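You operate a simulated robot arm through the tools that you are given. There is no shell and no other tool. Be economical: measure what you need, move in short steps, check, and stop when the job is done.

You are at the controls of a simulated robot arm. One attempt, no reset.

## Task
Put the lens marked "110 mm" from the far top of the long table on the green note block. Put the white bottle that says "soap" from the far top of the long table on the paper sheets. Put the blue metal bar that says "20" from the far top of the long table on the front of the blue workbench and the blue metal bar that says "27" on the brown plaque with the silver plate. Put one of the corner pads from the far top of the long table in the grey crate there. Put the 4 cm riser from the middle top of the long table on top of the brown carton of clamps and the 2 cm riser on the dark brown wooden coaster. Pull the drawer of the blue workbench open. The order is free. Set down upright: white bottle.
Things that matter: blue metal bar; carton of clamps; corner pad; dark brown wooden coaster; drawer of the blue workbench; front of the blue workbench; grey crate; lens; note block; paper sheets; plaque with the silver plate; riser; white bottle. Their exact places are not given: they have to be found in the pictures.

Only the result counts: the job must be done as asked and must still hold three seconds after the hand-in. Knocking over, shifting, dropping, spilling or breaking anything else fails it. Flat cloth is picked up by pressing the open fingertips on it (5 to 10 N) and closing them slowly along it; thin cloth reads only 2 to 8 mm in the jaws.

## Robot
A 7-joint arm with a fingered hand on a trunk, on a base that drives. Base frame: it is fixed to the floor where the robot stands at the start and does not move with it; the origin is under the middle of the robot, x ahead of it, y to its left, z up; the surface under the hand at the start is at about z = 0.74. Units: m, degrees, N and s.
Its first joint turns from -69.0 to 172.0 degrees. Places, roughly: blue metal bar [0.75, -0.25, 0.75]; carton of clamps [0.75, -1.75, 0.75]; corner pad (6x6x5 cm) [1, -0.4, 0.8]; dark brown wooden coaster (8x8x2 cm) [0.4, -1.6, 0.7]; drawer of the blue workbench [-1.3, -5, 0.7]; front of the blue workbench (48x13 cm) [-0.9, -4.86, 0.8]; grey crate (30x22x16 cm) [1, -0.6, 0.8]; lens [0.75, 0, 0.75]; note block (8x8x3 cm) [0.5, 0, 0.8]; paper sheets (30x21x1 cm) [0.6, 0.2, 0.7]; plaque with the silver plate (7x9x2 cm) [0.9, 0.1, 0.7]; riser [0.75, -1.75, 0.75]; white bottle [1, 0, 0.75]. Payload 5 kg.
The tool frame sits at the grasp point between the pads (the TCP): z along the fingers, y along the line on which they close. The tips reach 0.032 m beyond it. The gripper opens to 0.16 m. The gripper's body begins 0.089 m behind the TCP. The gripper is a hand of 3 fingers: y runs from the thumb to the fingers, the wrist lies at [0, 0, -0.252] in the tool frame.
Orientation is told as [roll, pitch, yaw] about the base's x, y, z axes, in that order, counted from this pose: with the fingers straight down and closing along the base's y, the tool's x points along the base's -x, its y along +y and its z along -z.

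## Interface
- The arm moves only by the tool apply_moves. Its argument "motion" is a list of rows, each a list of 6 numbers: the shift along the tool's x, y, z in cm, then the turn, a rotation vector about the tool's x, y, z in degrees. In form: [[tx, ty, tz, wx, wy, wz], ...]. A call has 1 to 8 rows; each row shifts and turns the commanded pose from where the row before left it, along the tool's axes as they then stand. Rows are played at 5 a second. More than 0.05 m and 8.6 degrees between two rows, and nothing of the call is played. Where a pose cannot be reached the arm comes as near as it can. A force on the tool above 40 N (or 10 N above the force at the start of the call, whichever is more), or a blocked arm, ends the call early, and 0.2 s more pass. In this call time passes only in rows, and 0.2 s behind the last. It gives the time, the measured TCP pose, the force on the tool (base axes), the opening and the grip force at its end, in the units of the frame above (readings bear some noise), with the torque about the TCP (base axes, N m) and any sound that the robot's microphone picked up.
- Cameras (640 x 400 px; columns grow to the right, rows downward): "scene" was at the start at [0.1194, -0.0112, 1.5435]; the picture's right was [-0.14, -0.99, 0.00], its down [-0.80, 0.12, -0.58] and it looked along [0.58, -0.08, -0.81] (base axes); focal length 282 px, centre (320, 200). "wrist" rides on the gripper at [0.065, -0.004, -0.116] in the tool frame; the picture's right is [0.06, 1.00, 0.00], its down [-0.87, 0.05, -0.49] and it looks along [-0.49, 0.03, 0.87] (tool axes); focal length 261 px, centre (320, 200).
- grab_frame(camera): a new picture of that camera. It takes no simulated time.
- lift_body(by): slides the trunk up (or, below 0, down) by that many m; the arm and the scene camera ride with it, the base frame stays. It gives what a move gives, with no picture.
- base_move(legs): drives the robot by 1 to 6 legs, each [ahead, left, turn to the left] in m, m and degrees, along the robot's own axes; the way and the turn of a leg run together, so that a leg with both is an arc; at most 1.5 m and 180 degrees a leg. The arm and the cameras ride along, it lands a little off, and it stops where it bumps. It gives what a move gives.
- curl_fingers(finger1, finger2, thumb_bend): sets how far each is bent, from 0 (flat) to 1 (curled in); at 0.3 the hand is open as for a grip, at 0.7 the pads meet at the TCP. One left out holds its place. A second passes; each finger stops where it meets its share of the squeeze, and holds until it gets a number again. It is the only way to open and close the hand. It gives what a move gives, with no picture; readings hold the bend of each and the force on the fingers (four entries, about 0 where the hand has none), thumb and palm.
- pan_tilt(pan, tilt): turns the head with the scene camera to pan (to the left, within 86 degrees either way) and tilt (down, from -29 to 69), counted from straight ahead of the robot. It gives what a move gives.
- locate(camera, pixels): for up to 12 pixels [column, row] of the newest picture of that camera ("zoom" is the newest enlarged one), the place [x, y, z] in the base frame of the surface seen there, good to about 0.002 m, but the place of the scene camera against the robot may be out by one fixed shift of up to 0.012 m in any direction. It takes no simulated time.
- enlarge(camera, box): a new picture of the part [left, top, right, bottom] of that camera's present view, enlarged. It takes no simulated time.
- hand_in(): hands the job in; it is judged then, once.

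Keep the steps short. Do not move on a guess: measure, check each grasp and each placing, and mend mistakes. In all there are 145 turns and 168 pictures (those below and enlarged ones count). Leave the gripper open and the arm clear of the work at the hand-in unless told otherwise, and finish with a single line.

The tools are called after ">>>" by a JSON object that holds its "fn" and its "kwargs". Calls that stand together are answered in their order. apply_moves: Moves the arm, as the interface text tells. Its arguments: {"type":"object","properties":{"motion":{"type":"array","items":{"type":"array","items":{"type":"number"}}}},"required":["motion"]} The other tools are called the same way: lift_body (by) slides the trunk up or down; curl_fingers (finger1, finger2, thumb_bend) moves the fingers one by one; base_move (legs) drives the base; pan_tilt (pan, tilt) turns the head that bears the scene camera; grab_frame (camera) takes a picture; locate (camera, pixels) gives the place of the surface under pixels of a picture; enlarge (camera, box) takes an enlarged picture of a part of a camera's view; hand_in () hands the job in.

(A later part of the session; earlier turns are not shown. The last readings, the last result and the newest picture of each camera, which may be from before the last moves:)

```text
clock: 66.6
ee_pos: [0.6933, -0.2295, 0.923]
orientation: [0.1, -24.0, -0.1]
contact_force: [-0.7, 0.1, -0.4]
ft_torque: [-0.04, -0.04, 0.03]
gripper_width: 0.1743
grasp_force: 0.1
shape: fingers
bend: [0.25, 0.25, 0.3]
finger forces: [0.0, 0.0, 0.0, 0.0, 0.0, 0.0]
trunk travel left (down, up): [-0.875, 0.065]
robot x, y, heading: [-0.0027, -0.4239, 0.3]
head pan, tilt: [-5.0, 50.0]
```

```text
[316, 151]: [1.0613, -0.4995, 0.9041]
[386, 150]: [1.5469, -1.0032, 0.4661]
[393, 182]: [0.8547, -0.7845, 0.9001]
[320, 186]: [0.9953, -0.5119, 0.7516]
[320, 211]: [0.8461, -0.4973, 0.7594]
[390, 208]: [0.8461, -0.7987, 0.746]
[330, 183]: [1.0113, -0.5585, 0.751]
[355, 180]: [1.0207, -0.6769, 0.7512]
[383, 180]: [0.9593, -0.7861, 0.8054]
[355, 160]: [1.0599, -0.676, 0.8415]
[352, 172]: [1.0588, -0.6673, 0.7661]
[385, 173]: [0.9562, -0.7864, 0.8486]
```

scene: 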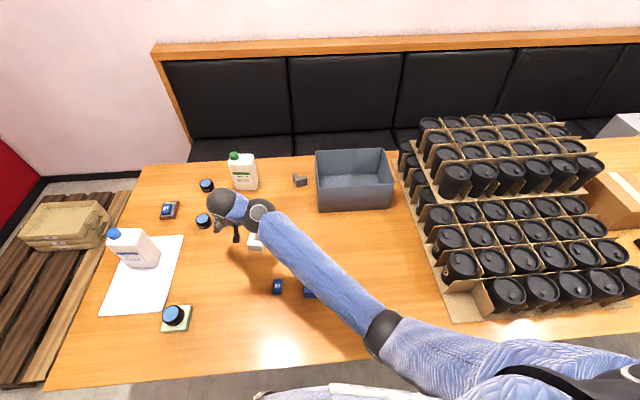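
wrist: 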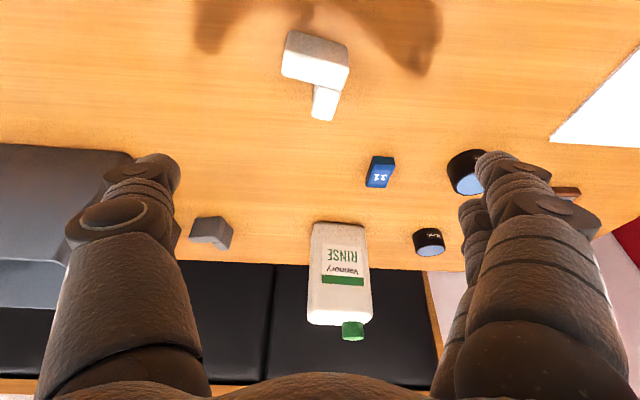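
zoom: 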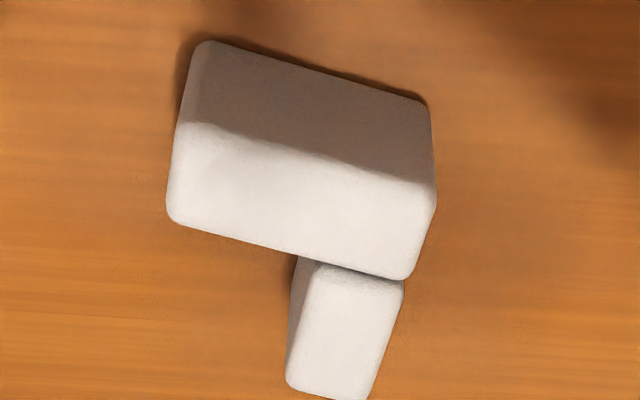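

The pad's main block is centred at (0.7025,-0.237) with yaw about -10°. I'll go lower, straighten, then turn.

>>> {"fn": "apply_moves", "kwargs": {"motion": [[0.9, 0, 2.0, 0, 0, 0], [0.9, 0, 2.0, 0, 0, 0], [0, 0, 0, 0, 8, 0], [0, 0, 0, 0, 8, 0], [0, 0, 0, 0, 8, 0], [-0.7, -0.6, 0, 0, 0, 7.9], [0, 0, 0, 0, 0, 2]]}}

>>> {"fn": "curl_fingers", "kwargs": {"finger1": 0.4, "finger2": 0.4, "thumb_bend": 0.4}}

>>> {"fn": "grab_frame", "kwargs": {"camera": "wrist"}}

```text
clock: 67.9
ee_pos: [0.7106, -0.3594, 0.8223]
orientation: [-8.8, -0.8, -3.9]
contact_force: [-6.4, 2.5, 10.3]
ft_torque: [1.35, 0.32, 0.68]
gripper_width: 0.1897
grasp_force: 5.6
shape: fingers
bend: [0.15, 0.25, 0.3]
finger forces: [10.4, 0.0, 0.0, 0.0, 0.0, 0.1]
trunk travel left (down, up): [-0.875, 0.065]
robot x, y, heading: [0.0007, -0.4246, -0.1]
head pan, tilt: [-5.0, 50.0]
stopped in row 6: the arm was blocked; the commanded pose is now the measured one
```

```text
clock: 68.9
ee_pos: [0.7112, -0.3615, 0.8207]
orientation: [-8.7, -0.7, -3.9]
contact_force: [-3.6, 3.8, 12.2]
ft_torque: [1.51, 0.24, 0.39]
gripper_width: 0.1717
grasp_force: 5.8
shape: fingers
bend: [0.14, 0.4, 0.4]
finger forces: [11.8, 0.1, 0.1, 0.1, 0.1, 0.0]
trunk travel left (down, up): [-0.875, 0.065]
robot x, y, heading: [-0.0005, -0.4241, 0.1]
head pan, tilt: [-5.0, 50.0]
```

```text
106 pictures are left
```

wrist: 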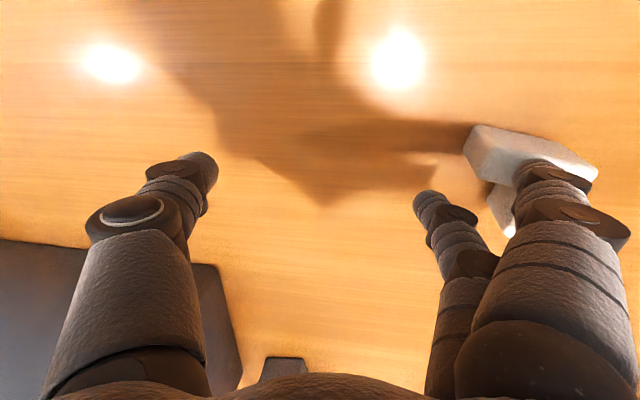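

The arm drifted when the wrist limit was hit, and finger 1 rests on the white pad. I'll raise the trunk straight up to clear.

>>> {"fn": "lift_body", "kwargs": {"by": 0.06}}

>>> {"fn": "grab_frame", "kwargs": {"camera": "scene"}}

>>> {"fn": "grab_frame", "kwargs": {"camera": "wrist"}}

```text
clock: 69.9
ee_pos: [0.7105, -0.3617, 0.8806]
orientation: [-8.7, -0.6, -3.9]
contact_force: [-0.3, -0.1, -0.3]
ft_torque: [0.0, -0.01, -0.01]
gripper_width: 0.1555
grasp_force: 0.1
shape: fingers
bend: [0.25, 0.4, 0.4]
finger forces: [0.0, 0.0, 0.0, 0.0, 0.0, 0.1]
trunk travel left (down, up): [-0.935, 0.005]
robot x, y, heading: [0.0017, -0.421, 0.1]
head pan, tilt: [-5.0, 50.0]
```

```text
105 pictures are left
```

scene: 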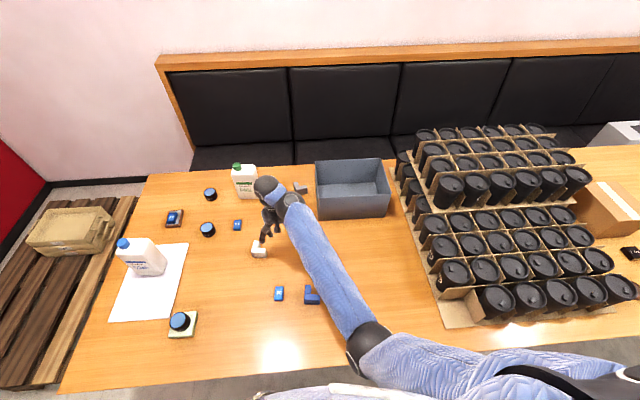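

```text
104 pictures are left
```

wrist: 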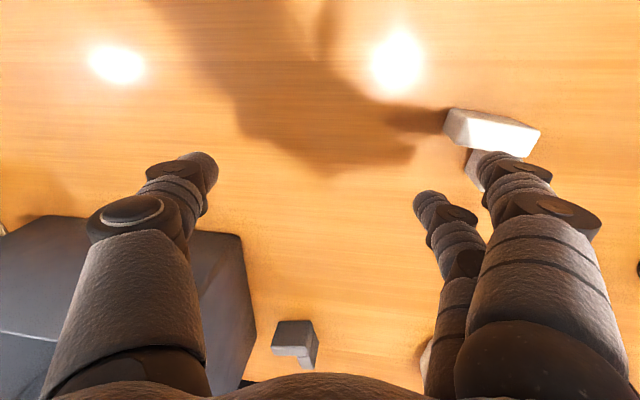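

The pad is still in place. I'll try to swing the elbow out by rolling the fingers to the left; only a few rows, checking as I go.

>>> {"fn": "apply_moves", "kwargs": {"motion": [[0, 0, 0, -8, 0, 0], [0, 0, 0, -8, 0, 0], [0, 0, 0, -8, 0, 0], [0, 0, 0, -8, 0, 0]]}}

>>> {"fn": "grab_frame", "kwargs": {"camera": "scene"}}

```text
clock: 70.7
ee_pos: [0.7294, -0.5107, 0.8471]
orientation: [3.0, -2.3, -5.7]
contact_force: [0.5, -0.5, 0.6]
ft_torque: [-0.01, -0.04, 0.0]
gripper_width: 0.1545
grasp_force: 0.0
shape: fingers
bend: [0.25, 0.4, 0.4]
finger forces: [0.0, 0.0, 0.0, 0.0, 0.0, 0.1]
trunk travel left (down, up): [-0.935, 0.005]
robot x, y, heading: [0.0033, -0.4249, -0.2]
head pan, tilt: [-5.0, 50.0]
stopped in row 3: the arm was blocked; the commanded pose is now the measured one
```

```text
103 pictures are left
```

scene: 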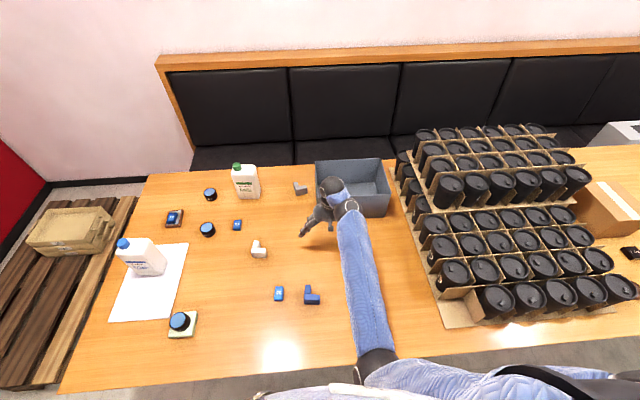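

>>> {"fn": "apply_moves", "kwargs": {"motion": [[0, 2, 0, 0, -8, 0], [0, 2, 0, 0, -8, 0], [0, 2, 0, 0, -8, 0], [-1, 1, -3, 0, -8, 0], [-2, 1, -3, 0, -8, 0]]}}

>>> {"fn": "grab_frame", "kwargs": {"camera": "scene"}}

```text
clock: 71.9
ee_pos: [0.7344, -0.4346, 0.9215]
orientation: [4.5, -42.4, -8.9]
contact_force: [0.8, -0.3, 0.5]
ft_torque: [0.05, 0.21, 0.04]
gripper_width: 0.1547
grasp_force: 0.0
shape: fingers
bend: [0.25, 0.4, 0.4]
finger forces: [0.0, 0.0, 0.0, 0.1, 0.1, 0.0]
trunk travel left (down, up): [-0.935, 0.005]
robot x, y, heading: [-0.0002, -0.4236, -0.0]
head pan, tilt: [-5.0, 50.0]
```

```text
102 pictures are left
```

scene: 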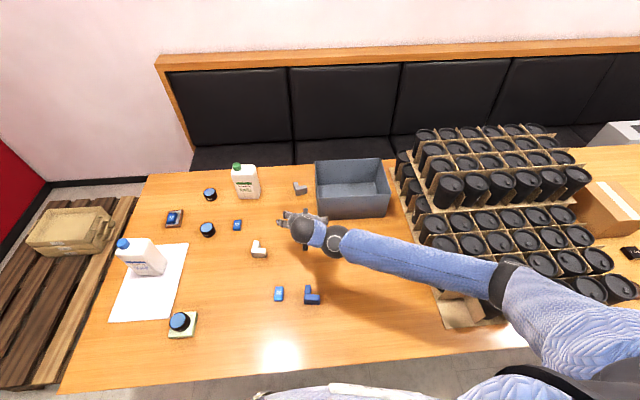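

The elbow has swung out to the right. I'll check its height against the cups.

>>> {"fn": "locate", "kwargs": {"camera": "scene", "pixels": [[505, 285], [490, 300], [510, 265], [440, 262], [480, 310], [470, 290]]}}

>>> {"fn": "enlarge", "kwargs": {"camera": "scene", "box": [420, 210, 580, 310]}}

```text
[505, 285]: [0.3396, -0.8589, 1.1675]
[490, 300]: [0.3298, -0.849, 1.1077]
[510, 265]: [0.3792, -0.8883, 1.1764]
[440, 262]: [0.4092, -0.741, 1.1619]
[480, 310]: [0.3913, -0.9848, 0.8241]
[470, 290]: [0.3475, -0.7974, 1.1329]
```

```text
4.00 times, centred on (500, 260) of scene
```

zoom: 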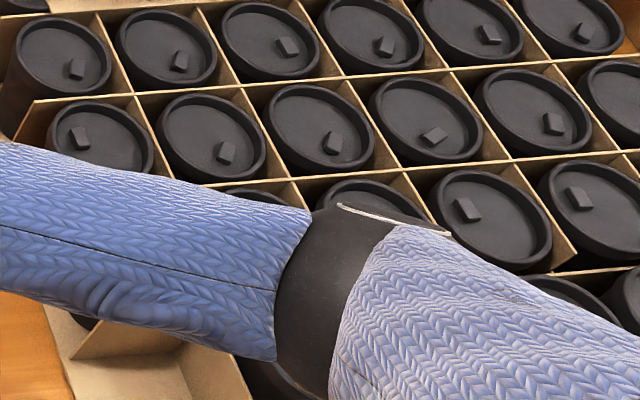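

The elbow is high (z 1.17) and out. I'll go up and untilt gradually.

>>> {"fn": "apply_moves", "kwargs": {"motion": [[-2.7, 0, -3, 0, 0, 0], [-2.7, 0, -3, 0, 0, 0], [0, 0, 0, 0, 8, 0], [0, 0, 0, 0, 8, 0]]}}

>>> {"fn": "apply_moves", "kwargs": {"motion": [[0, 0, 0, 0, 8, 0], [0, 0, 0, 0, 8, 0], [0, 0, 0, 0, 8, 0]]}}

>>> {"fn": "grab_frame", "kwargs": {"camera": "scene"}}

```text
clock: 72.9
ee_pos: [0.7312, -0.4382, 1.0016]
orientation: [3.2, -26.1, -7.0]
contact_force: [1.1, -0.6, -0.6]
ft_torque: [0.08, 0.12, 0.03]
gripper_width: 0.1547
grasp_force: 0.1
shape: fingers
bend: [0.25, 0.4, 0.4]
finger forces: [0.0, 0.1, 0.0, 0.0, 0.1, 0.0]
trunk travel left (down, up): [-0.935, 0.005]
robot x, y, heading: [-0.0004, -0.4261, -0.1]
head pan, tilt: [-5.0, 50.0]
```

```text
clock: 73.7
ee_pos: [0.7139, -0.4484, 0.9754]
orientation: [2.5, -2.3, -5.8]
contact_force: [0.3, -0.5, -0.2]
ft_torque: [0.05, -0.02, 0.01]
gripper_width: 0.1545
grasp_force: 0.1
shape: fingers
bend: [0.25, 0.4, 0.4]
finger forces: [0.0, 0.2, 0.0, 0.0, 0.0, 0.0]
out of reach, approached as far as the arm can: row 3
trunk travel left (down, up): [-0.935, 0.005]
robot x, y, heading: [-0.0005, -0.4225, 0.0]
head pan, tilt: [-5.0, 50.0]
```

```text
100 pictures are left
```

scene: 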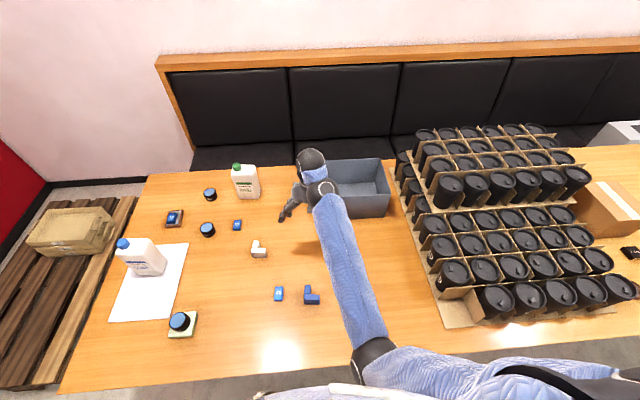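

The elbow falls again with the trunk high. I'll tilt forward, raise the hand well up, lower the trunk to its original height, then untilt.

>>> {"fn": "apply_moves", "kwargs": {"motion": [[0, 0, 0, 0, -8, 0], [0, 0, 0, 0, -8, 0], [0, 0, 0, 0, -8, 0], [0, 0, 0, 0, -8, 0], [0, 0, 0, 0, -8, 0], [-3, 0, -3, 0, 0, 0], [-3, 0, -3, 0, 0, 0], [-3, 0, -3, 0, 0, 0]]}}

>>> {"fn": "apply_moves", "kwargs": {"motion": [[-3, 0, -3, 0, 0, 0], [-3, 0, -3, 0, 0, 0], [-3, 0, -3, 0, 0, 0]]}}

>>> {"fn": "grab_frame", "kwargs": {"camera": "scene"}}

```text
clock: 75.5
ee_pos: [0.7205, -0.4474, 1.1005]
orientation: [4.3, -42.2, -8.4]
contact_force: [0.4, 0.8, 0.6]
ft_torque: [-0.01, -0.01, 0.01]
gripper_width: 0.1546
grasp_force: 0.1
shape: fingers
bend: [0.25, 0.4, 0.4]
finger forces: [0.0, 0.0, 0.1, 0.1, 0.1, 0.0]
trunk travel left (down, up): [-0.935, 0.005]
robot x, y, heading: [0.0004, -0.4285, -0.1]
head pan, tilt: [-5.0, 50.0]
```

```text
clock: 76.3
ee_pos: [0.7246, -0.4503, 1.2277]
orientation: [4.1, -42.2, -8.4]
contact_force: [-0.6, -0.3, -0.2]
ft_torque: [0.0, 0.05, -0.06]
gripper_width: 0.1548
grasp_force: 0.0
shape: fingers
bend: [0.25, 0.4, 0.4]
finger forces: [0.1, 0.0, 0.1, 0.0, 0.0, 0.0]
trunk travel left (down, up): [-0.935, 0.005]
robot x, y, heading: [0.0003, -0.4253, -0.1]
head pan, tilt: [-5.0, 50.0]
```

```text
99 pictures are left
```

scene: 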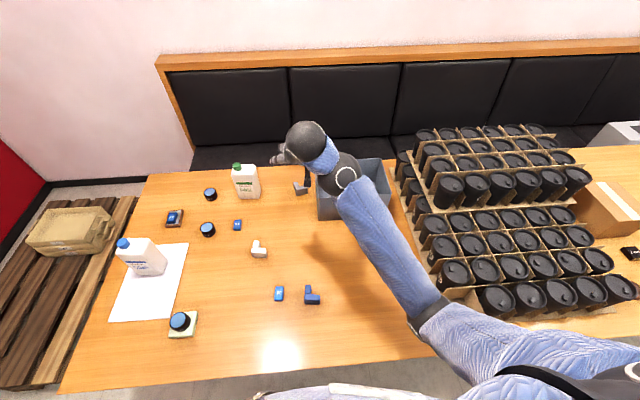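

Now I'll roll the fingers left to swing the elbow outward, with plenty of clearance.

>>> {"fn": "apply_moves", "kwargs": {"motion": [[0, 0, 0, -8, 0, 0], [0, 0, 0, -8, 0, 0], [0, 0, 0, -8, 0, 0], [0, 0, 0, -8, 0, 0], [0, 0, 0, -8, 0, 0]]}}

>>> {"fn": "grab_frame", "kwargs": {"camera": "scene"}}

```text
clock: 77.3
ee_pos: [0.7255, -0.5617, 1.1799]
orientation: [10.8, -40.8, 3.7]
contact_force: [0.0, 1.1, -0.1]
ft_torque: [-0.08, -0.02, -0.03]
gripper_width: 0.155
grasp_force: 0.1
shape: fingers
bend: [0.25, 0.4, 0.4]
finger forces: [0.1, 0.1, 0.0, 0.0, 0.1, 0.0]
trunk travel left (down, up): [-0.935, 0.005]
robot x, y, heading: [-0.002, -0.4214, -0.0]
head pan, tilt: [-5.0, 50.0]
stopped in row 4: the arm was blocked; the commanded pose is now the measured one
```

```text
98 pictures are left
```

scene: 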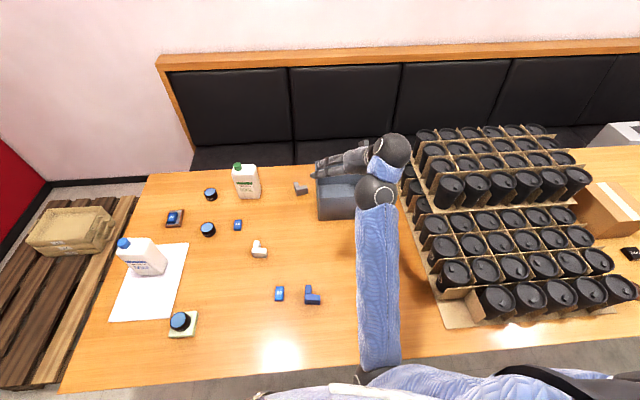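

Wrong direction. I'll try rolling the other way.

>>> {"fn": "apply_moves", "kwargs": {"motion": [[0, 1, 0, 8, 0, 0], [0, 1, 0, 8, 0, 0], [0, 1, 0, 8, 0, 0], [0, 1, 0, 8, 0, 0], [0, 1, 0, 8, 0, 0], [0, 1, 0, 8, 0, 0]]}}

>>> {"fn": "grab_frame", "kwargs": {"camera": "scene"}}

```text
clock: 78.7
ee_pos: [0.7227, -0.5236, 1.1776]
orientation: [-20.9, -40.9, 3.5]
contact_force: [-0.3, 0.4, 0.1]
ft_torque: [0.0, 0.03, -0.02]
gripper_width: 0.1546
grasp_force: 0.2
shape: fingers
bend: [0.25, 0.4, 0.4]
finger forces: [0.0, 0.1, 0.1, 0.0, 0.1, 0.0]
out of reach, approached as far as the arm can: row 5, 6
trunk travel left (down, up): [-0.935, 0.005]
robot x, y, heading: [0.0011, -0.4277, -0.3]
head pan, tilt: [-5.0, 50.0]
```

```text
97 pictures are left
```

scene: 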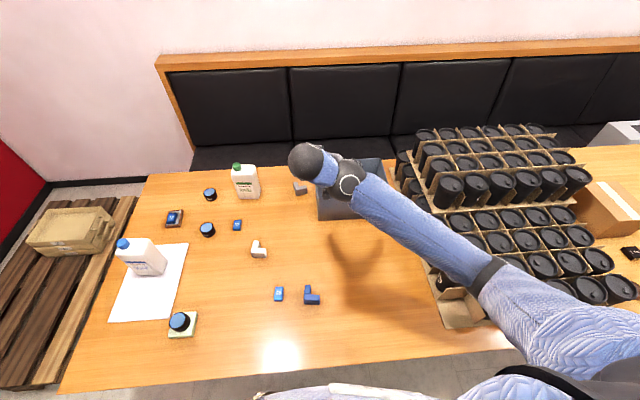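

The elbow is right and high. Lowering the trunk 0.15 in this posture.

>>> {"fn": "lift_body", "kwargs": {"by": -0.15}}

>>> {"fn": "apply_moves", "kwargs": {"motion": [[-2, 0, -3, 0, 0, 0], [-2, 0, -3, 0, 0, 0], [0, 0, 0, 0, 8, 0], [0, 0, 0, 0, 8, 0], [0, 0, 0, 0, 8, 0]]}}

>>> {"fn": "grab_frame", "kwargs": {"camera": "scene"}}

```text
clock: 80.4
ee_pos: [0.7225, -0.5226, 1.0285]
orientation: [-20.9, -40.9, 3.5]
contact_force: [-0.1, 0.9, -0.9]
ft_torque: [0.01, 0.02, -0.01]
gripper_width: 0.1546
grasp_force: 0.1
shape: fingers
bend: [0.25, 0.4, 0.4]
finger forces: [0.0, 0.0, 0.0, 0.0, 0.0, 0.1]
trunk travel left (down, up): [-0.785, 0.155]
robot x, y, heading: [0.0015, -0.4241, -0.2]
head pan, tilt: [-5.0, 50.0]
```

```text
clock: 81.6
ee_pos: [0.7139, -0.5892, 0.9993]
orientation: [-18.7, -33.4, 0.2]
contact_force: [-0.3, -0.5, 0.8]
ft_torque: [0.01, 0.03, 0.0]
gripper_width: 0.1548
grasp_force: 0.1
shape: fingers
bend: [0.25, 0.4, 0.4]
finger forces: [0.1, 0.0, 0.1, 0.0, 0.0, 0.0]
out of reach, approached as far as the arm can: row 1, 2, 3, 4, 5
trunk travel left (down, up): [-0.785, 0.155]
robot x, y, heading: [0.0037, -0.4223, -0.2]
head pan, tilt: [-5.0, 50.0]
```

```text
96 pictures are left
```

scene: 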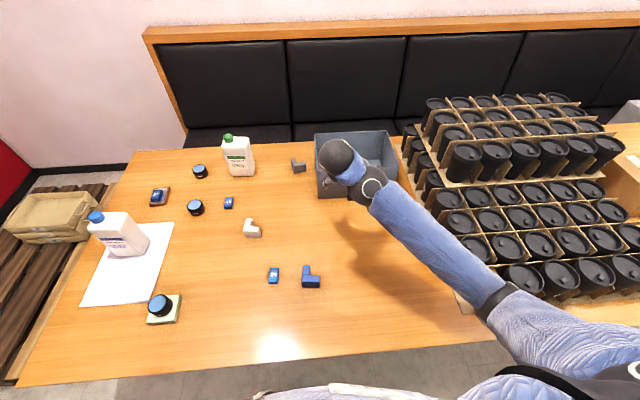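

Moving left, where the starting posture was comfortable.

>>> {"fn": "apply_moves", "kwargs": {"motion": [[0, 4, 0, -4, 0, 0], [0, 4, 0, -4, 0, 0], [0, 4, 0, -4, 0, 0], [0, 4, 0, -4, 0, 0], [0, 4, 0, 0, 0, 0], [0, 4, 0, 0, 0, 0], [0, 4, 0, 0, 0, 0]]}}

>>> {"fn": "grab_frame", "kwargs": {"camera": "scene"}}

```text
clock: 83.2
ee_pos: [0.7355, -0.311, 0.9637]
orientation: [-2.9, -33.4, 0.1]
contact_force: [0.0, 1.1, -0.4]
ft_torque: [-0.01, 0.01, 0.02]
gripper_width: 0.1549
grasp_force: 0.0
shape: fingers
bend: [0.25, 0.4, 0.4]
finger forces: [0.1, 0.0, 0.0, 0.0, 0.0, 0.0]
trunk travel left (down, up): [-0.785, 0.155]
robot x, y, heading: [0.001, -0.4258, 0.1]
head pan, tilt: [-5.0, 50.0]
```

```text
95 pictures are left
```

scene: 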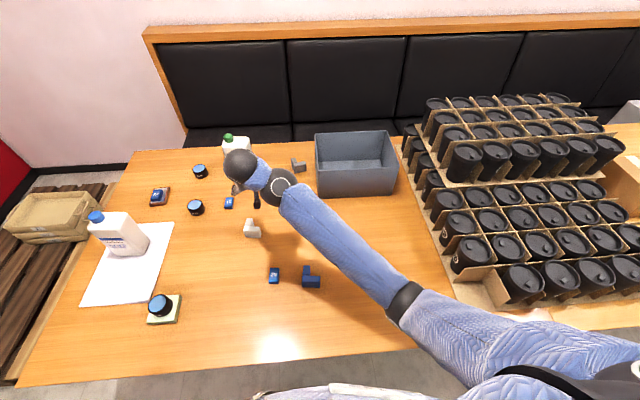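

>>> {"fn": "apply_moves", "kwargs": {"motion": [[-2.2, 2, -3.3, -3, 0, 0], [-2.2, 2, -3.3, 0, 0, 0], [-2.2, 2, -3.3, 0, 0, 0], [-2.2, 2, -3.3, 0, 0, 0], [0, 0, 0, 0, 8, 0], [0, 0, 0, 0, 8, 0]]}}

>>> {"fn": "grab_frame", "kwargs": {"camera": "scene"}}

```text
clock: 84.6
ee_pos: [0.7876, -0.2593, 1.004]
orientation: [0.2, -17.3, 0.3]
contact_force: [-0.4, 0.2, 0.3]
ft_torque: [0.0, 0.03, 0.02]
gripper_width: 0.1547
grasp_force: 0.0
shape: fingers
bend: [0.25, 0.4, 0.4]
finger forces: [0.0, 0.1, 0.0, 0.0, 0.0, 0.1]
out of reach, approached as far as the arm can: row 4, 5, 6
trunk travel left (down, up): [-0.785, 0.155]
robot x, y, heading: [-0.0018, -0.4242, -0.1]
head pan, tilt: [-5.0, 50.0]
```

```text
94 pictures are left
```

scene: 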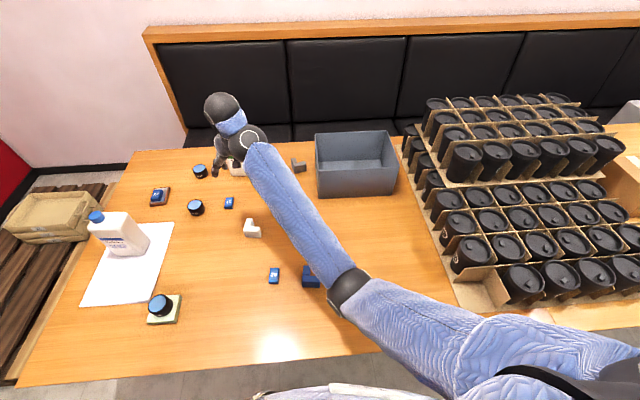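

The elbow stays low. I'll work with it: trunk fully up, keep below the wrist limit and straighten only when low. Raising the trunk, then descending over the white pad.

>>> {"fn": "lift_body", "kwargs": {"by": 0.15}}

>>> {"fn": "apply_moves", "kwargs": {"motion": [[2.37, 0.31, 3.6, 0, 0, 0], [2.37, 0.31, 3.6, 0, 0, 0], [2.37, 0.31, 3.6, 0, 0, 0], [2.37, 0.31, 3.6, 0, 0, 0], [2.37, 0.31, 3.6, 0, 0, 0], [2.37, 0.31, 3.6, 0, 0, 0], [2.37, 0.31, 3.6, 0, 0, 0]]}}

>>> {"fn": "grab_frame", "kwargs": {"camera": "wrist"}}

```text
clock: 86.4
ee_pos: [0.7869, -0.2596, 1.153]
orientation: [0.4, -17.4, 0.2]
contact_force: [0.7, 0.1, -0.9]
ft_torque: [0.01, 0.02, 0.02]
gripper_width: 0.1549
grasp_force: 0.1
shape: fingers
bend: [0.25, 0.4, 0.4]
finger forces: [0.0, 0.0, 0.0, 0.1, 0.0, 0.1]
trunk travel left (down, up): [-0.935, 0.005]
robot x, y, heading: [0.0009, -0.4285, -0.1]
head pan, tilt: [-5.0, 50.0]
```

```text
clock: 88.0
ee_pos: [0.7036, -0.2378, 0.8653]
orientation: [0.3, -17.5, 0.2]
contact_force: [-0.6, 0.4, 0.5]
ft_torque: [-0.02, -0.01, -0.02]
gripper_width: 0.155
grasp_force: 0.1
shape: fingers
bend: [0.25, 0.4, 0.4]
finger forces: [0.0, 0.0, 0.0, 0.1, 0.0, 0.0]
trunk travel left (down, up): [-0.935, 0.005]
robot x, y, heading: [0.0008, -0.4231, -0.1]
head pan, tilt: [-5.0, 50.0]
```

```text
93 pictures are left
```

wrist: 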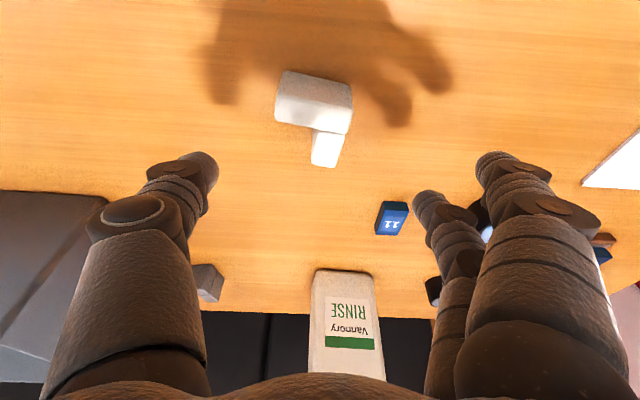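

This works. Setting finger 1 to match and straightening in small checked steps.

>>> {"fn": "curl_fingers", "kwargs": {"finger1": 0.4}}

>>> {"fn": "apply_moves", "kwargs": {"motion": [[0, 0, 0, 0, 8, 0]]}}

>>> {"fn": "apply_moves", "kwargs": {"motion": [[0, 0, 0, 0, 6, 0]]}}

>>> {"fn": "enlarge", "kwargs": {"camera": "wrist", "box": [240, 50, 400, 150]}}

```text
clock: 89.0
ee_pos: [0.7024, -0.2368, 0.8652]
orientation: [0.1, -17.5, 0.2]
contact_force: [0.0, 0.0, 0.9]
ft_torque: [0.05, -0.03, -0.05]
gripper_width: 0.1286
grasp_force: 0.0
shape: fingers
bend: [0.4, 0.4, 0.4]
finger forces: [0.0, 0.0, 0.1, 0.0, 0.1, 0.1]
trunk travel left (down, up): [-0.935, 0.005]
robot x, y, heading: [0.0004, -0.4257, 0.1]
head pan, tilt: [-5.0, 50.0]
```

```text
clock: 89.4
ee_pos: [0.7055, -0.2457, 0.8601]
orientation: [-0.7, -9.5, 0.2]
contact_force: [-0.4, -0.1, -0.4]
ft_torque: [-0.03, -0.02, 0.0]
gripper_width: 0.1283
grasp_force: 0.0
shape: fingers
bend: [0.4, 0.4, 0.4]
finger forces: [0.1, 0.1, 0.0, 0.1, 0.1, 0.0]
trunk travel left (down, up): [-0.935, 0.005]
robot x, y, heading: [-0.001, -0.4254, 0.1]
head pan, tilt: [-5.0, 50.0]
```

```text
clock: 90.0
ee_pos: [0.7106, -0.3056, 0.8341]
orientation: [-4.2, -3.3, -0.8]
contact_force: [0.2, 0.3, 0.1]
ft_torque: [0.0, 0.01, 0.01]
gripper_width: 0.1285
grasp_force: 0.1
shape: fingers
bend: [0.4, 0.4, 0.4]
finger forces: [0.1, 0.0, 0.0, 0.1, 0.0, 0.0]
trunk travel left (down, up): [-0.935, 0.005]
robot x, y, heading: [-0.0009, -0.4253, 0.1]
head pan, tilt: [-5.0, 50.0]
stopped in row 1: the arm was blocked; the commanded pose is now the measured one
```

```text
4.00 times, centred on (320, 100) of wrist
```

zoom: 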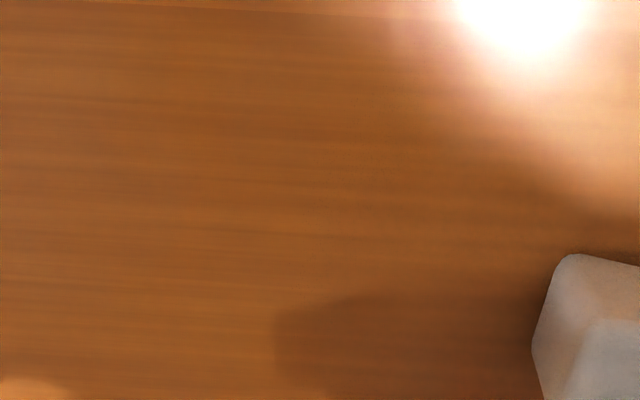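

The limit is tighter on the robot's left. Objects ahead or to the right work, so I'll raise with a tilt and drive left 0.25 m to put the pad on the right of the axis.

>>> {"fn": "apply_moves", "kwargs": {"motion": [[0, 0, 0, 4, -8, 0], [-0.5, 0, -3, 0, -6, 0], [-0.8, 0, -3, 0, 0, 0]]}}

>>> {"fn": "base_move", "kwargs": {"legs": [[0, 0.25, 0]]}}

>>> {"fn": "grab_frame", "kwargs": {"camera": "wrist"}}

```text
refused: row 1 steps farther than a row can; nothing moved
```

```text
clock: 91.8
ee_pos: [0.71, -0.0518, 0.8328]
orientation: [-4.2, -3.3, -0.6]
contact_force: [0.5, 1.1, 0.7]
ft_torque: [-0.01, -0.02, -0.02]
gripper_width: 0.1282
grasp_force: 0.1
shape: fingers
bend: [0.4, 0.4, 0.4]
finger forces: [0.1, 0.0, 0.0, 0.0, 0.1, 0.0]
trunk travel left (down, up): [-0.935, 0.005]
robot x, y, heading: [-0.0004, -0.1754, 0.1]
head pan, tilt: [-5.0, 50.0]
```

```text
91 pictures are left
```

wrist: 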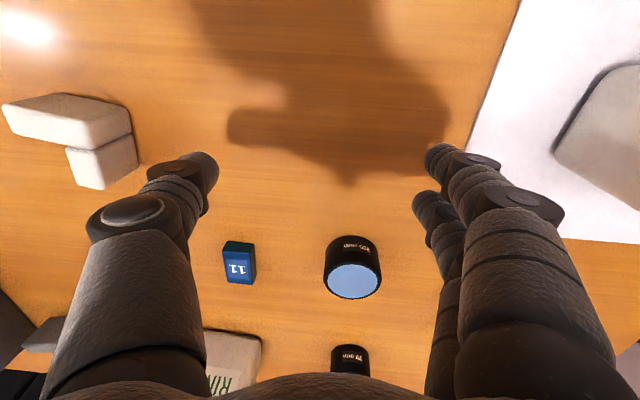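

The move was refused (step too large) but the base drove; no contact was reported. I'll check the pad, lens and bar positions.

>>> {"fn": "locate", "kwargs": {"camera": "wrist", "pixels": [[10, 110], [120, 118], [15, 128], [130, 140], [355, 280], [240, 250], [345, 350], [556, 150], [590, 110], [68, 160], [75, 185], [130, 165]]}}

>>> {"fn": "grab_frame", "kwargs": {"camera": "scene"}}

```text
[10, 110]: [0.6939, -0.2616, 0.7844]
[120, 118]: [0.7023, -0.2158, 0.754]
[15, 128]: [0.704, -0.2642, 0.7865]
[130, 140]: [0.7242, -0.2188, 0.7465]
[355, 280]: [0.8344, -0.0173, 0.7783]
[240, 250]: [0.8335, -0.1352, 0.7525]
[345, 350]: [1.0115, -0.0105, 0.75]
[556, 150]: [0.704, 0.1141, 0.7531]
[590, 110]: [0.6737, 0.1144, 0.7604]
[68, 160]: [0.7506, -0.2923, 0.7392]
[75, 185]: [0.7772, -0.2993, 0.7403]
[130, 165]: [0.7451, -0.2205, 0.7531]
```

```text
90 pictures are left
```

scene: 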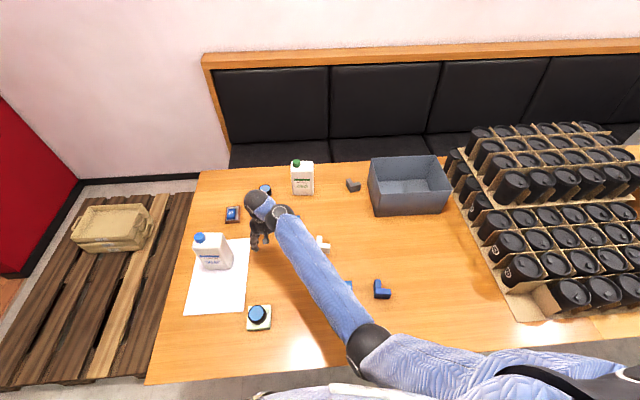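

Everything is in place. Moving right above the pad with a slight rise.

>>> {"fn": "apply_moves", "kwargs": {"motion": [[0, -3.5, -0.6, 0, 0, 0], [0, -3.5, -0.8, 0, 0, 0], [0, -3.5, -0.8, -2, 0, 0], [0, -3.5, -0.8, -2, 0, 0], [0, -3, -0.5, 0, 3, 0], [0.5, -1.5, 0, 0, 0, 0]]}}

>>> {"fn": "grab_frame", "kwargs": {"camera": "wrist"}}

```text
clock: 93.2
ee_pos: [0.6968, -0.2436, 0.8735]
orientation: [-0.9, -0.2, -0.8]
contact_force: [0.2, -0.9, -0.4]
ft_torque: [0.0, -0.04, -0.04]
gripper_width: 0.128
grasp_force: 0.1
shape: fingers
bend: [0.4, 0.4, 0.4]
finger forces: [0.1, 0.1, 0.0, 0.1, 0.0, 0.0]
trunk travel left (down, up): [-0.935, 0.005]
robot x, y, heading: [-0.0003, -0.171, 0.0]
head pan, tilt: [-5.0, 50.0]
```

```text
89 pictures are left
```

wrist: 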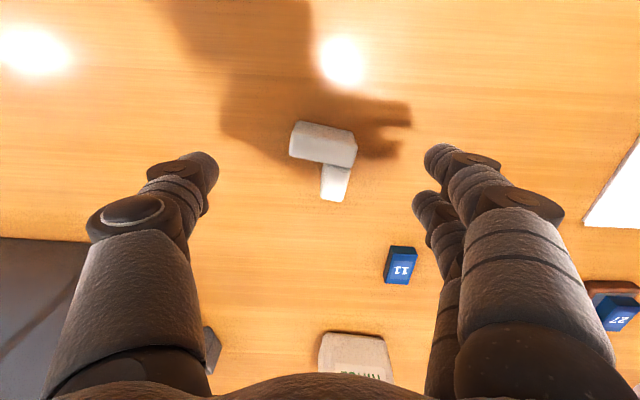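

Straight down and reachable. I'll turn -10°, centre and descend.

>>> {"fn": "apply_moves", "kwargs": {"motion": [[-0.5, 0.6, 0, 0, 0, 8], [0, 0, 2.8, 0, 0, 2], [0, 0, 2.8, 0, 0, 0], [0, 0, 2.7, 0, 0, 0]]}}

>>> {"fn": "grab_frame", "kwargs": {"camera": "wrist"}}

```text
clock: 94.2
ee_pos: [0.7077, -0.2288, 0.7947]
orientation: [-0.1, -0.4, -10.6]
contact_force: [0.3, 0.8, -0.4]
ft_torque: [0.01, 0.01, -0.02]
gripper_width: 0.1284
grasp_force: 0.1
shape: fingers
bend: [0.4, 0.4, 0.4]
finger forces: [0.0, 0.0, 0.1, 0.1, 0.0, 0.0]
trunk travel left (down, up): [-0.935, 0.005]
robot x, y, heading: [-0.0001, -0.1745, 0.2]
head pan, tilt: [-5.0, 50.0]
```

```text
88 pictures are left
```

wrist: 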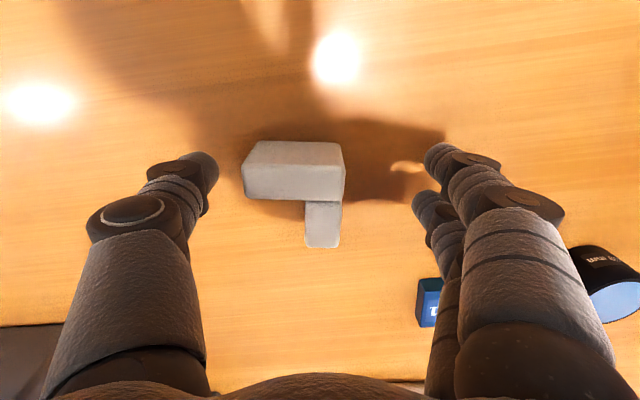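

The pad is about 1 cm to the thumb side. I'll shift, then close.

>>> {"fn": "apply_moves", "kwargs": {"motion": [[0, -0.9, 0.4, 0, 0, 0]]}}

>>> {"fn": "curl_fingers", "kwargs": {"finger1": 0.66, "finger2": 0.66, "thumb_bend": 0.66}}

>>> {"fn": "grab_frame", "kwargs": {"camera": "wrist"}}

```text
clock: 94.6
ee_pos: [0.7046, -0.2366, 0.79]
orientation: [-0.2, -0.4, -10.7]
contact_force: [-0.7, -0.2, -0.1]
ft_torque: [0.02, 0.01, -0.02]
gripper_width: 0.1282
grasp_force: 0.1
shape: fingers
bend: [0.4, 0.4, 0.4]
finger forces: [0.0, 0.0, 0.0, 0.1, 0.0, 0.1]
trunk travel left (down, up): [-0.935, 0.005]
robot x, y, heading: [-0.004, -0.1753, 0.2]
head pan, tilt: [-5.0, 50.0]
```

```text
clock: 95.6
ee_pos: [0.7038, -0.2369, 0.7908]
orientation: [-0.2, -0.4, -10.7]
contact_force: [0.3, 0.1, 0.8]
ft_torque: [-0.01, 0.0, 0.01]
gripper_width: 0.0588
grasp_force: 15.7
shape: fingers
bend: [0.58, 0.58, 0.61]
finger forces: [7.5, 8.1, 0.1, 0.1, 16.2, 0.1]
trunk travel left (down, up): [-0.935, 0.005]
robot x, y, heading: [0.0002, -0.1732, 0.1]
head pan, tilt: [-5.0, 50.0]
```

```text
87 pictures are left
```

wrist: 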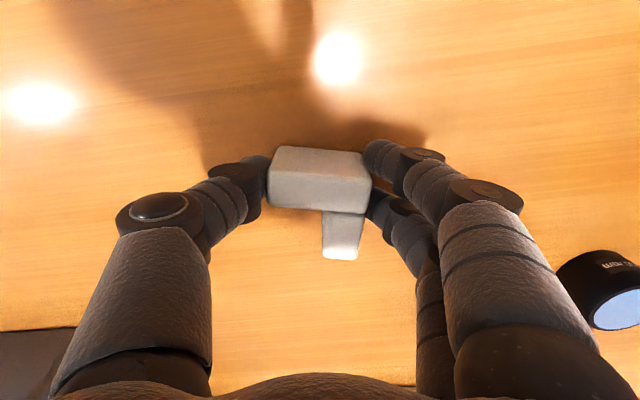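

Gripped at 16 N. Lifting.

>>> {"fn": "apply_moves", "kwargs": {"motion": [[0, 0, -2.5, 0, 0, 0], [0, 0, -3, 0, 0, 0], [0, 0, -2.5, 0, 0, 0]]}}

>>> {"fn": "grab_frame", "kwargs": {"camera": "wrist"}}

```text
clock: 96.4
ee_pos: [0.7036, -0.237, 0.8711]
orientation: [-0.2, -0.3, -10.7]
contact_force: [0.4, -0.6, -0.9]
ft_torque: [0.0, -0.01, -0.01]
gripper_width: 0.0585
grasp_force: 15.8
shape: fingers
bend: [0.58, 0.58, 0.61]
finger forces: [7.5, 8.1, 0.1, 0.0, 16.2, 0.0]
trunk travel left (down, up): [-0.935, 0.005]
robot x, y, heading: [0.003, -0.173, -0.3]
head pan, tilt: [-5.0, 50.0]
```

```text
86 pictures are left
```

wrist: 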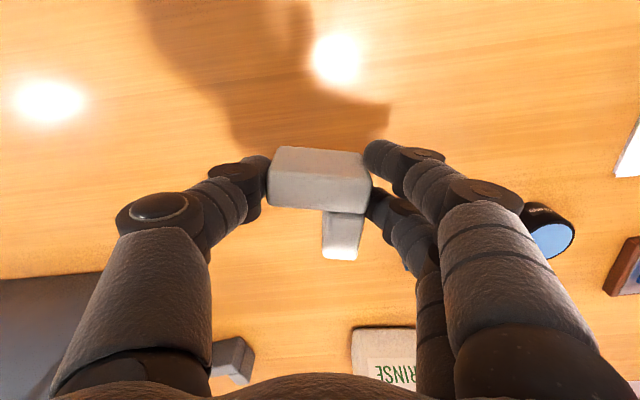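

Held. Driving right 0.41 m toward the crate, since nothing stands in the way at this height.

>>> {"fn": "base_move", "kwargs": {"legs": [[0, -0.41, 0]]}}

>>> {"fn": "apply_moves", "kwargs": {"motion": [[0, 0, -2.5, 0, -8, 0], [0, 0, -2.5, 0, -8, 0], [-0.7, 0, -2.5, 0, 0, 0], [-0.9, 0, -3, 0, 0, 0]]}}

>>> {"fn": "grab_frame", "kwargs": {"camera": "wrist"}}

>>> {"fn": "grab_frame", "kwargs": {"camera": "scene"}}

```text
clock: 99.0
ee_pos: [0.7033, -0.6515, 0.8706]
orientation: [-0.2, -0.4, -10.8]
contact_force: [0.4, 0.5, -0.2]
ft_torque: [0.02, 0.01, -0.04]
gripper_width: 0.0586
grasp_force: 16.6
shape: fingers
bend: [0.58, 0.58, 0.61]
finger forces: [7.5, 8.0, 0.0, 0.0, 16.1, 0.1]
trunk travel left (down, up): [-0.935, 0.005]
robot x, y, heading: [-0.0, -0.588, -0.4]
head pan, tilt: [-5.0, 50.0]
```

```text
clock: 100.0
ee_pos: [0.6999, -0.6504, 0.9781]
orientation: [-0.1, -16.5, -10.8]
contact_force: [0.0, -1.1, 0.8]
ft_torque: [0.03, 0.0, 0.02]
gripper_width: 0.0585
grasp_force: 15.6
shape: fingers
bend: [0.58, 0.58, 0.61]
finger forces: [7.2, 8.1, 0.0, 0.0, 16.0, 0.1]
trunk travel left (down, up): [-0.935, 0.005]
robot x, y, heading: [-0.0001, -0.5904, -0.1]
head pan, tilt: [-5.0, 50.0]
```

```text
85 pictures are left
```

wrist: 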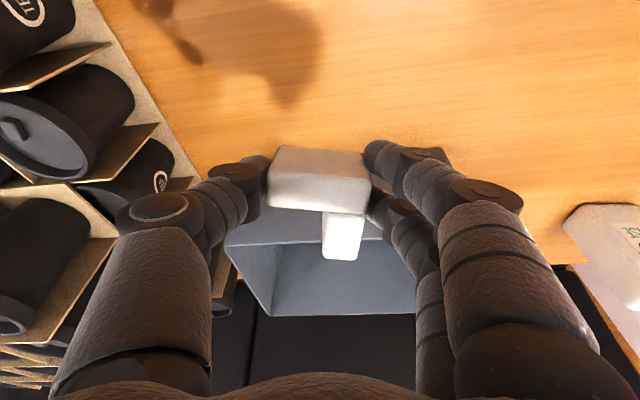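

```text
84 pictures are left
```

scene: 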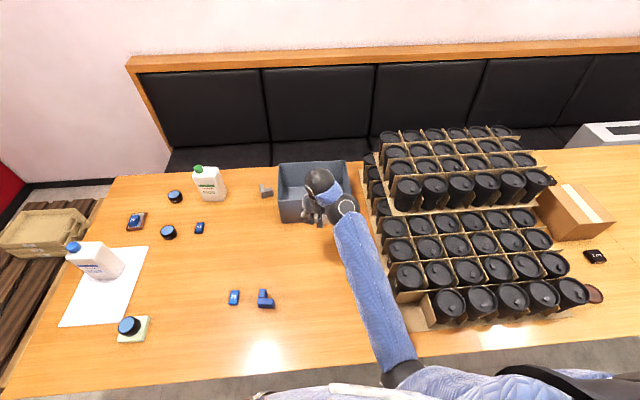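

Turning yaw back and moving forward over the crate.

>>> {"fn": "apply_moves", "kwargs": {"motion": [[0, 0, -1, 0, 0, -8], [0, 0, 0, 0, 0, -2.8], [-3.84, 0, 1.14, 0, 0, 0], [-3.84, 0, 1.14, 0, 0, 0], [-3.84, 0, 1.14, 0, 0, 0], [-3.84, 0, 1.14, 0, 0, 0], [-3.84, 0, 1.14, 0, 0, 0], [-3.84, 0, 1.14, 0, 0, 0]]}}

>>> {"fn": "grab_frame", "kwargs": {"camera": "wrist"}}

>>> {"fn": "enlarge", "kwargs": {"camera": "scene", "box": [240, 130, 400, 230]}}

```text
clock: 101.8
ee_pos: [0.9394, -0.6502, 0.9853]
orientation: [-3.3, -15.9, 0.5]
contact_force: [0.7, 0.2, -0.6]
ft_torque: [0.03, 0.01, -0.02]
gripper_width: 0.0584
grasp_force: 15.6
shape: fingers
bend: [0.59, 0.58, 0.61]
finger forces: [7.5, 8.2, 0.0, 0.1, 16.0, 0.0]
trunk travel left (down, up): [-0.935, 0.005]
robot x, y, heading: [-0.0004, -0.5845, -0.4]
head pan, tilt: [-5.0, 50.0]
```

```text
83 pictures are left
```

wrist: 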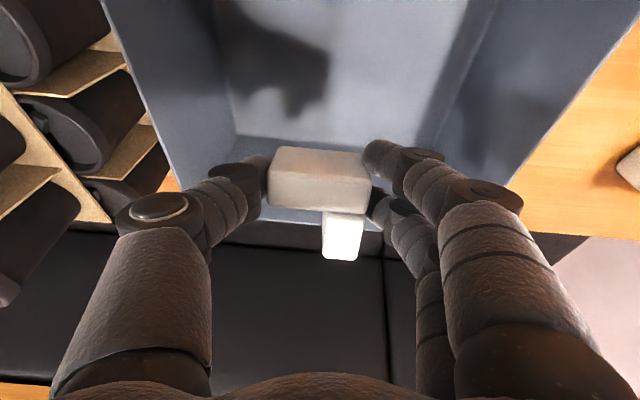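

```text
4.00 times, centred on (320, 180) of scene
```

zoom: 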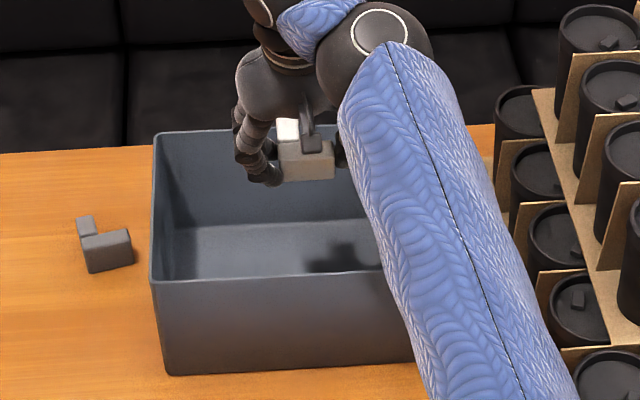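

Now I'll straighten the hand stepwise over the crate while lowering a little.

>>> {"fn": "apply_moves", "kwargs": {"motion": [[-1, 0, 1, 0, 8, 0]]}}

>>> {"fn": "apply_moves", "kwargs": {"motion": [[-1.2, 0, 0.8, -3, 7.5, 0]]}}

>>> {"fn": "grab_frame", "kwargs": {"camera": "wrist"}}

```text
clock: 102.2
ee_pos: [0.9529, -0.6516, 0.9765]
orientation: [-3.2, -7.9, 0.0]
contact_force: [1.2, 0.6, -0.5]
ft_torque: [-0.02, -0.01, -0.04]
gripper_width: 0.0583
grasp_force: 15.4
shape: fingers
bend: [0.59, 0.58, 0.61]
finger forces: [7.5, 8.1, 0.0, 0.0, 15.9, 0.0]
trunk travel left (down, up): [-0.935, 0.005]
robot x, y, heading: [-0.0011, -0.5889, -0.3]
head pan, tilt: [-5.0, 50.0]
```

```text
clock: 102.5
ee_pos: [0.9645, -0.6502, 0.9704]
orientation: [-0.2, -0.2, -0.3]
contact_force: [0.2, 0.1, -1.6]
ft_torque: [0.0, 0.03, 0.01]
gripper_width: 0.0581
grasp_force: 15.6
shape: fingers
bend: [0.59, 0.58, 0.61]
finger forces: [7.3, 8.1, 0.0, 0.0, 15.8, 0.0]
trunk travel left (down, up): [-0.935, 0.005]
robot x, y, heading: [0.0, -0.587, -0.1]
head pan, tilt: [-5.0, 50.0]
```

```text
81 pictures are left
```

wrist: 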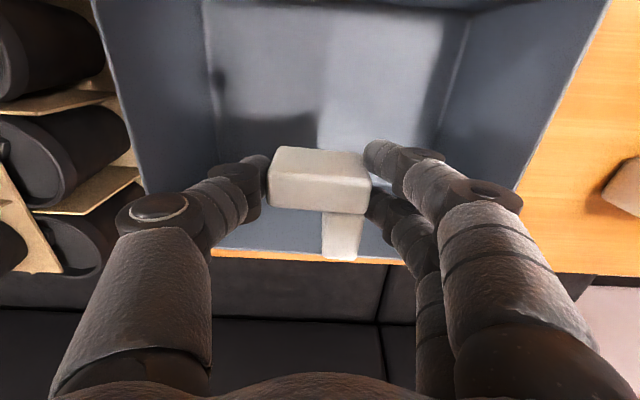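

Straight and centred. Lowering into the crate.

>>> {"fn": "apply_moves", "kwargs": {"motion": [[0, 0, 3.5, 0, 0, 0], [0, 0, 3.5, 0, 0, 0], [0, 0, 3, 0, 0, 0], [0, 0, 2.5, 0, 0, 0]]}}

>>> {"fn": "enlarge", "kwargs": {"camera": "scene", "box": [240, 130, 400, 230]}}

>>> {"fn": "grab_frame", "kwargs": {"camera": "wrist"}}

```text
clock: 103.5
ee_pos: [0.967, -0.6514, 0.8469]
orientation: [-0.1, -0.7, -0.2]
contact_force: [0.1, 0.6, -1.0]
ft_torque: [-0.01, 0.0, -0.03]
gripper_width: 0.058
grasp_force: 15.7
shape: fingers
bend: [0.59, 0.58, 0.61]
finger forces: [7.4, 8.2, 0.1, 0.0, 15.8, 0.0]
trunk travel left (down, up): [-0.935, 0.005]
robot x, y, heading: [0.0035, -0.5884, -0.2]
head pan, tilt: [-5.0, 50.0]
```

```text
4.00 times, centred on (320, 180) of scene
```

zoom: 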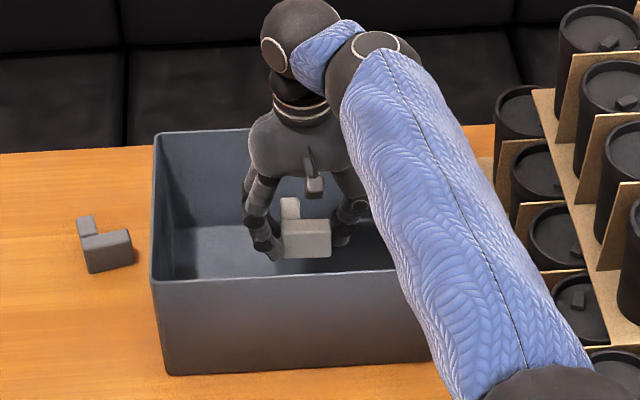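

```text
79 pictures are left
```

wrist: 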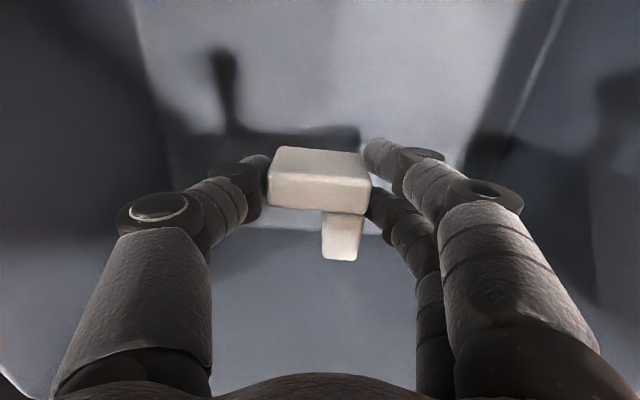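

Checking forearm height over the rim before the last few cm.

>>> {"fn": "locate", "kwargs": {"camera": "zoom", "pixels": [[390, 270], [430, 350], [460, 290], [360, 140], [305, 245]]}}

>>> {"fn": "apply_moves", "kwargs": {"motion": [[0, 0, 1.5, 0, 0, 0], [0, 0, 1.5, 0, 0, 0]]}}

```text
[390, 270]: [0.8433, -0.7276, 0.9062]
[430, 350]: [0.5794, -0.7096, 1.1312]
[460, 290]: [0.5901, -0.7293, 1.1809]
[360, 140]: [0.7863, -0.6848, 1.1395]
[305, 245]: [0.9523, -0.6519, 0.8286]
```

```text
clock: 104.2
ee_pos: [0.9664, -0.6515, 0.8167]
orientation: [-0.2, -0.4, -0.1]
contact_force: [1.3, 0.2, 0.0]
ft_torque: [0.01, 0.0, 0.06]
gripper_width: 0.0582
grasp_force: 16.0
shape: fingers
bend: [0.59, 0.58, 0.61]
finger forces: [7.5, 8.1, 0.0, 0.1, 15.8, 0.1]
trunk travel left (down, up): [-0.935, 0.005]
robot x, y, heading: [0.0004, -0.5849, -0.2]
head pan, tilt: [-5.0, 50.0]
```

>>> {"fn": "apply_moves", "kwargs": {"motion": [[0, 0, 1.2, 0, 0, 0], [0, 0, 0.5, 0, 0, 0]]}}

```text
clock: 104.8
ee_pos: [0.9656, -0.6515, 0.7991]
orientation: [-0.1, -0.6, -0.3]
contact_force: [-0.5, -0.4, -0.1]
ft_torque: [0.01, -0.01, -0.02]
gripper_width: 0.0581
grasp_force: 15.9
shape: fingers
bend: [0.59, 0.58, 0.61]
finger forces: [7.6, 8.0, 0.0, 0.1, 15.7, 0.0]
trunk travel left (down, up): [-0.935, 0.005]
robot x, y, heading: [-0.0011, -0.5873, -0.5]
head pan, tilt: [-5.0, 50.0]
```

>>> {"fn": "apply_moves", "kwargs": {"motion": [[0, 0, 0.3, 0, 0, 0]]}}

>>> {"fn": "curl_fingers", "kwargs": {"finger1": 0.45, "finger2": 0.45, "thumb_bend": 0.45}}

>>> {"fn": "apply_moves", "kwargs": {"motion": [[0, 0, -3, 0, 0, 0], [0, 0, -4, 0, 0, 0], [0, 0, -4, 0, 0, 0], [0, 0, -4, 0, 0, 0]]}}

>>> {"fn": "grab_frame", "kwargs": {"camera": "wrist"}}

```text
clock: 105.2
ee_pos: [0.9652, -0.6522, 0.7969]
orientation: [-0.1, -0.4, -0.2]
contact_force: [0.0, -0.3, -0.4]
ft_torque: [0.01, -0.04, -0.01]
gripper_width: 0.0583
grasp_force: 15.1
shape: fingers
bend: [0.59, 0.58, 0.61]
finger forces: [7.4, 8.1, 0.1, 0.1, 15.8, 0.0]
trunk travel left (down, up): [-0.935, 0.005]
robot x, y, heading: [0.0019, -0.5899, 0.0]
head pan, tilt: [-5.0, 50.0]
```

```text
clock: 106.2
ee_pos: [0.9651, -0.6522, 0.7972]
orientation: [-0.1, -0.6, -0.2]
contact_force: [0.5, 0.3, -0.4]
ft_torque: [-0.02, 0.0, 0.04]
gripper_width: 0.1068
grasp_force: 0.1
shape: fingers
bend: [0.45, 0.45, 0.45]
finger forces: [0.0, 0.1, 0.0, 0.0, 0.0, 0.0]
trunk travel left (down, up): [-0.935, 0.005]
robot x, y, heading: [0.0009, -0.5857, 0.1]
head pan, tilt: [-5.0, 50.0]
```

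```text
clock: 107.2
ee_pos: [0.9628, -0.6518, 0.9492]
orientation: [-0.3, -0.5, -0.2]
contact_force: [-0.2, -0.1, 0.7]
ft_torque: [0.0, -0.01, 0.0]
gripper_width: 0.1073
grasp_force: 0.2
shape: fingers
bend: [0.45, 0.45, 0.45]
finger forces: [0.1, 0.0, 0.1, 0.0, 0.1, 0.0]
trunk travel left (down, up): [-0.935, 0.005]
robot x, y, heading: [-0.0007, -0.5859, 0.2]
head pan, tilt: [-5.0, 50.0]
```

```text
78 pictures are left
```

wrist: 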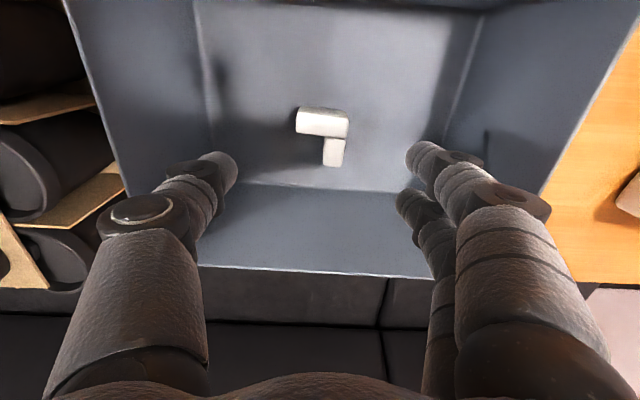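

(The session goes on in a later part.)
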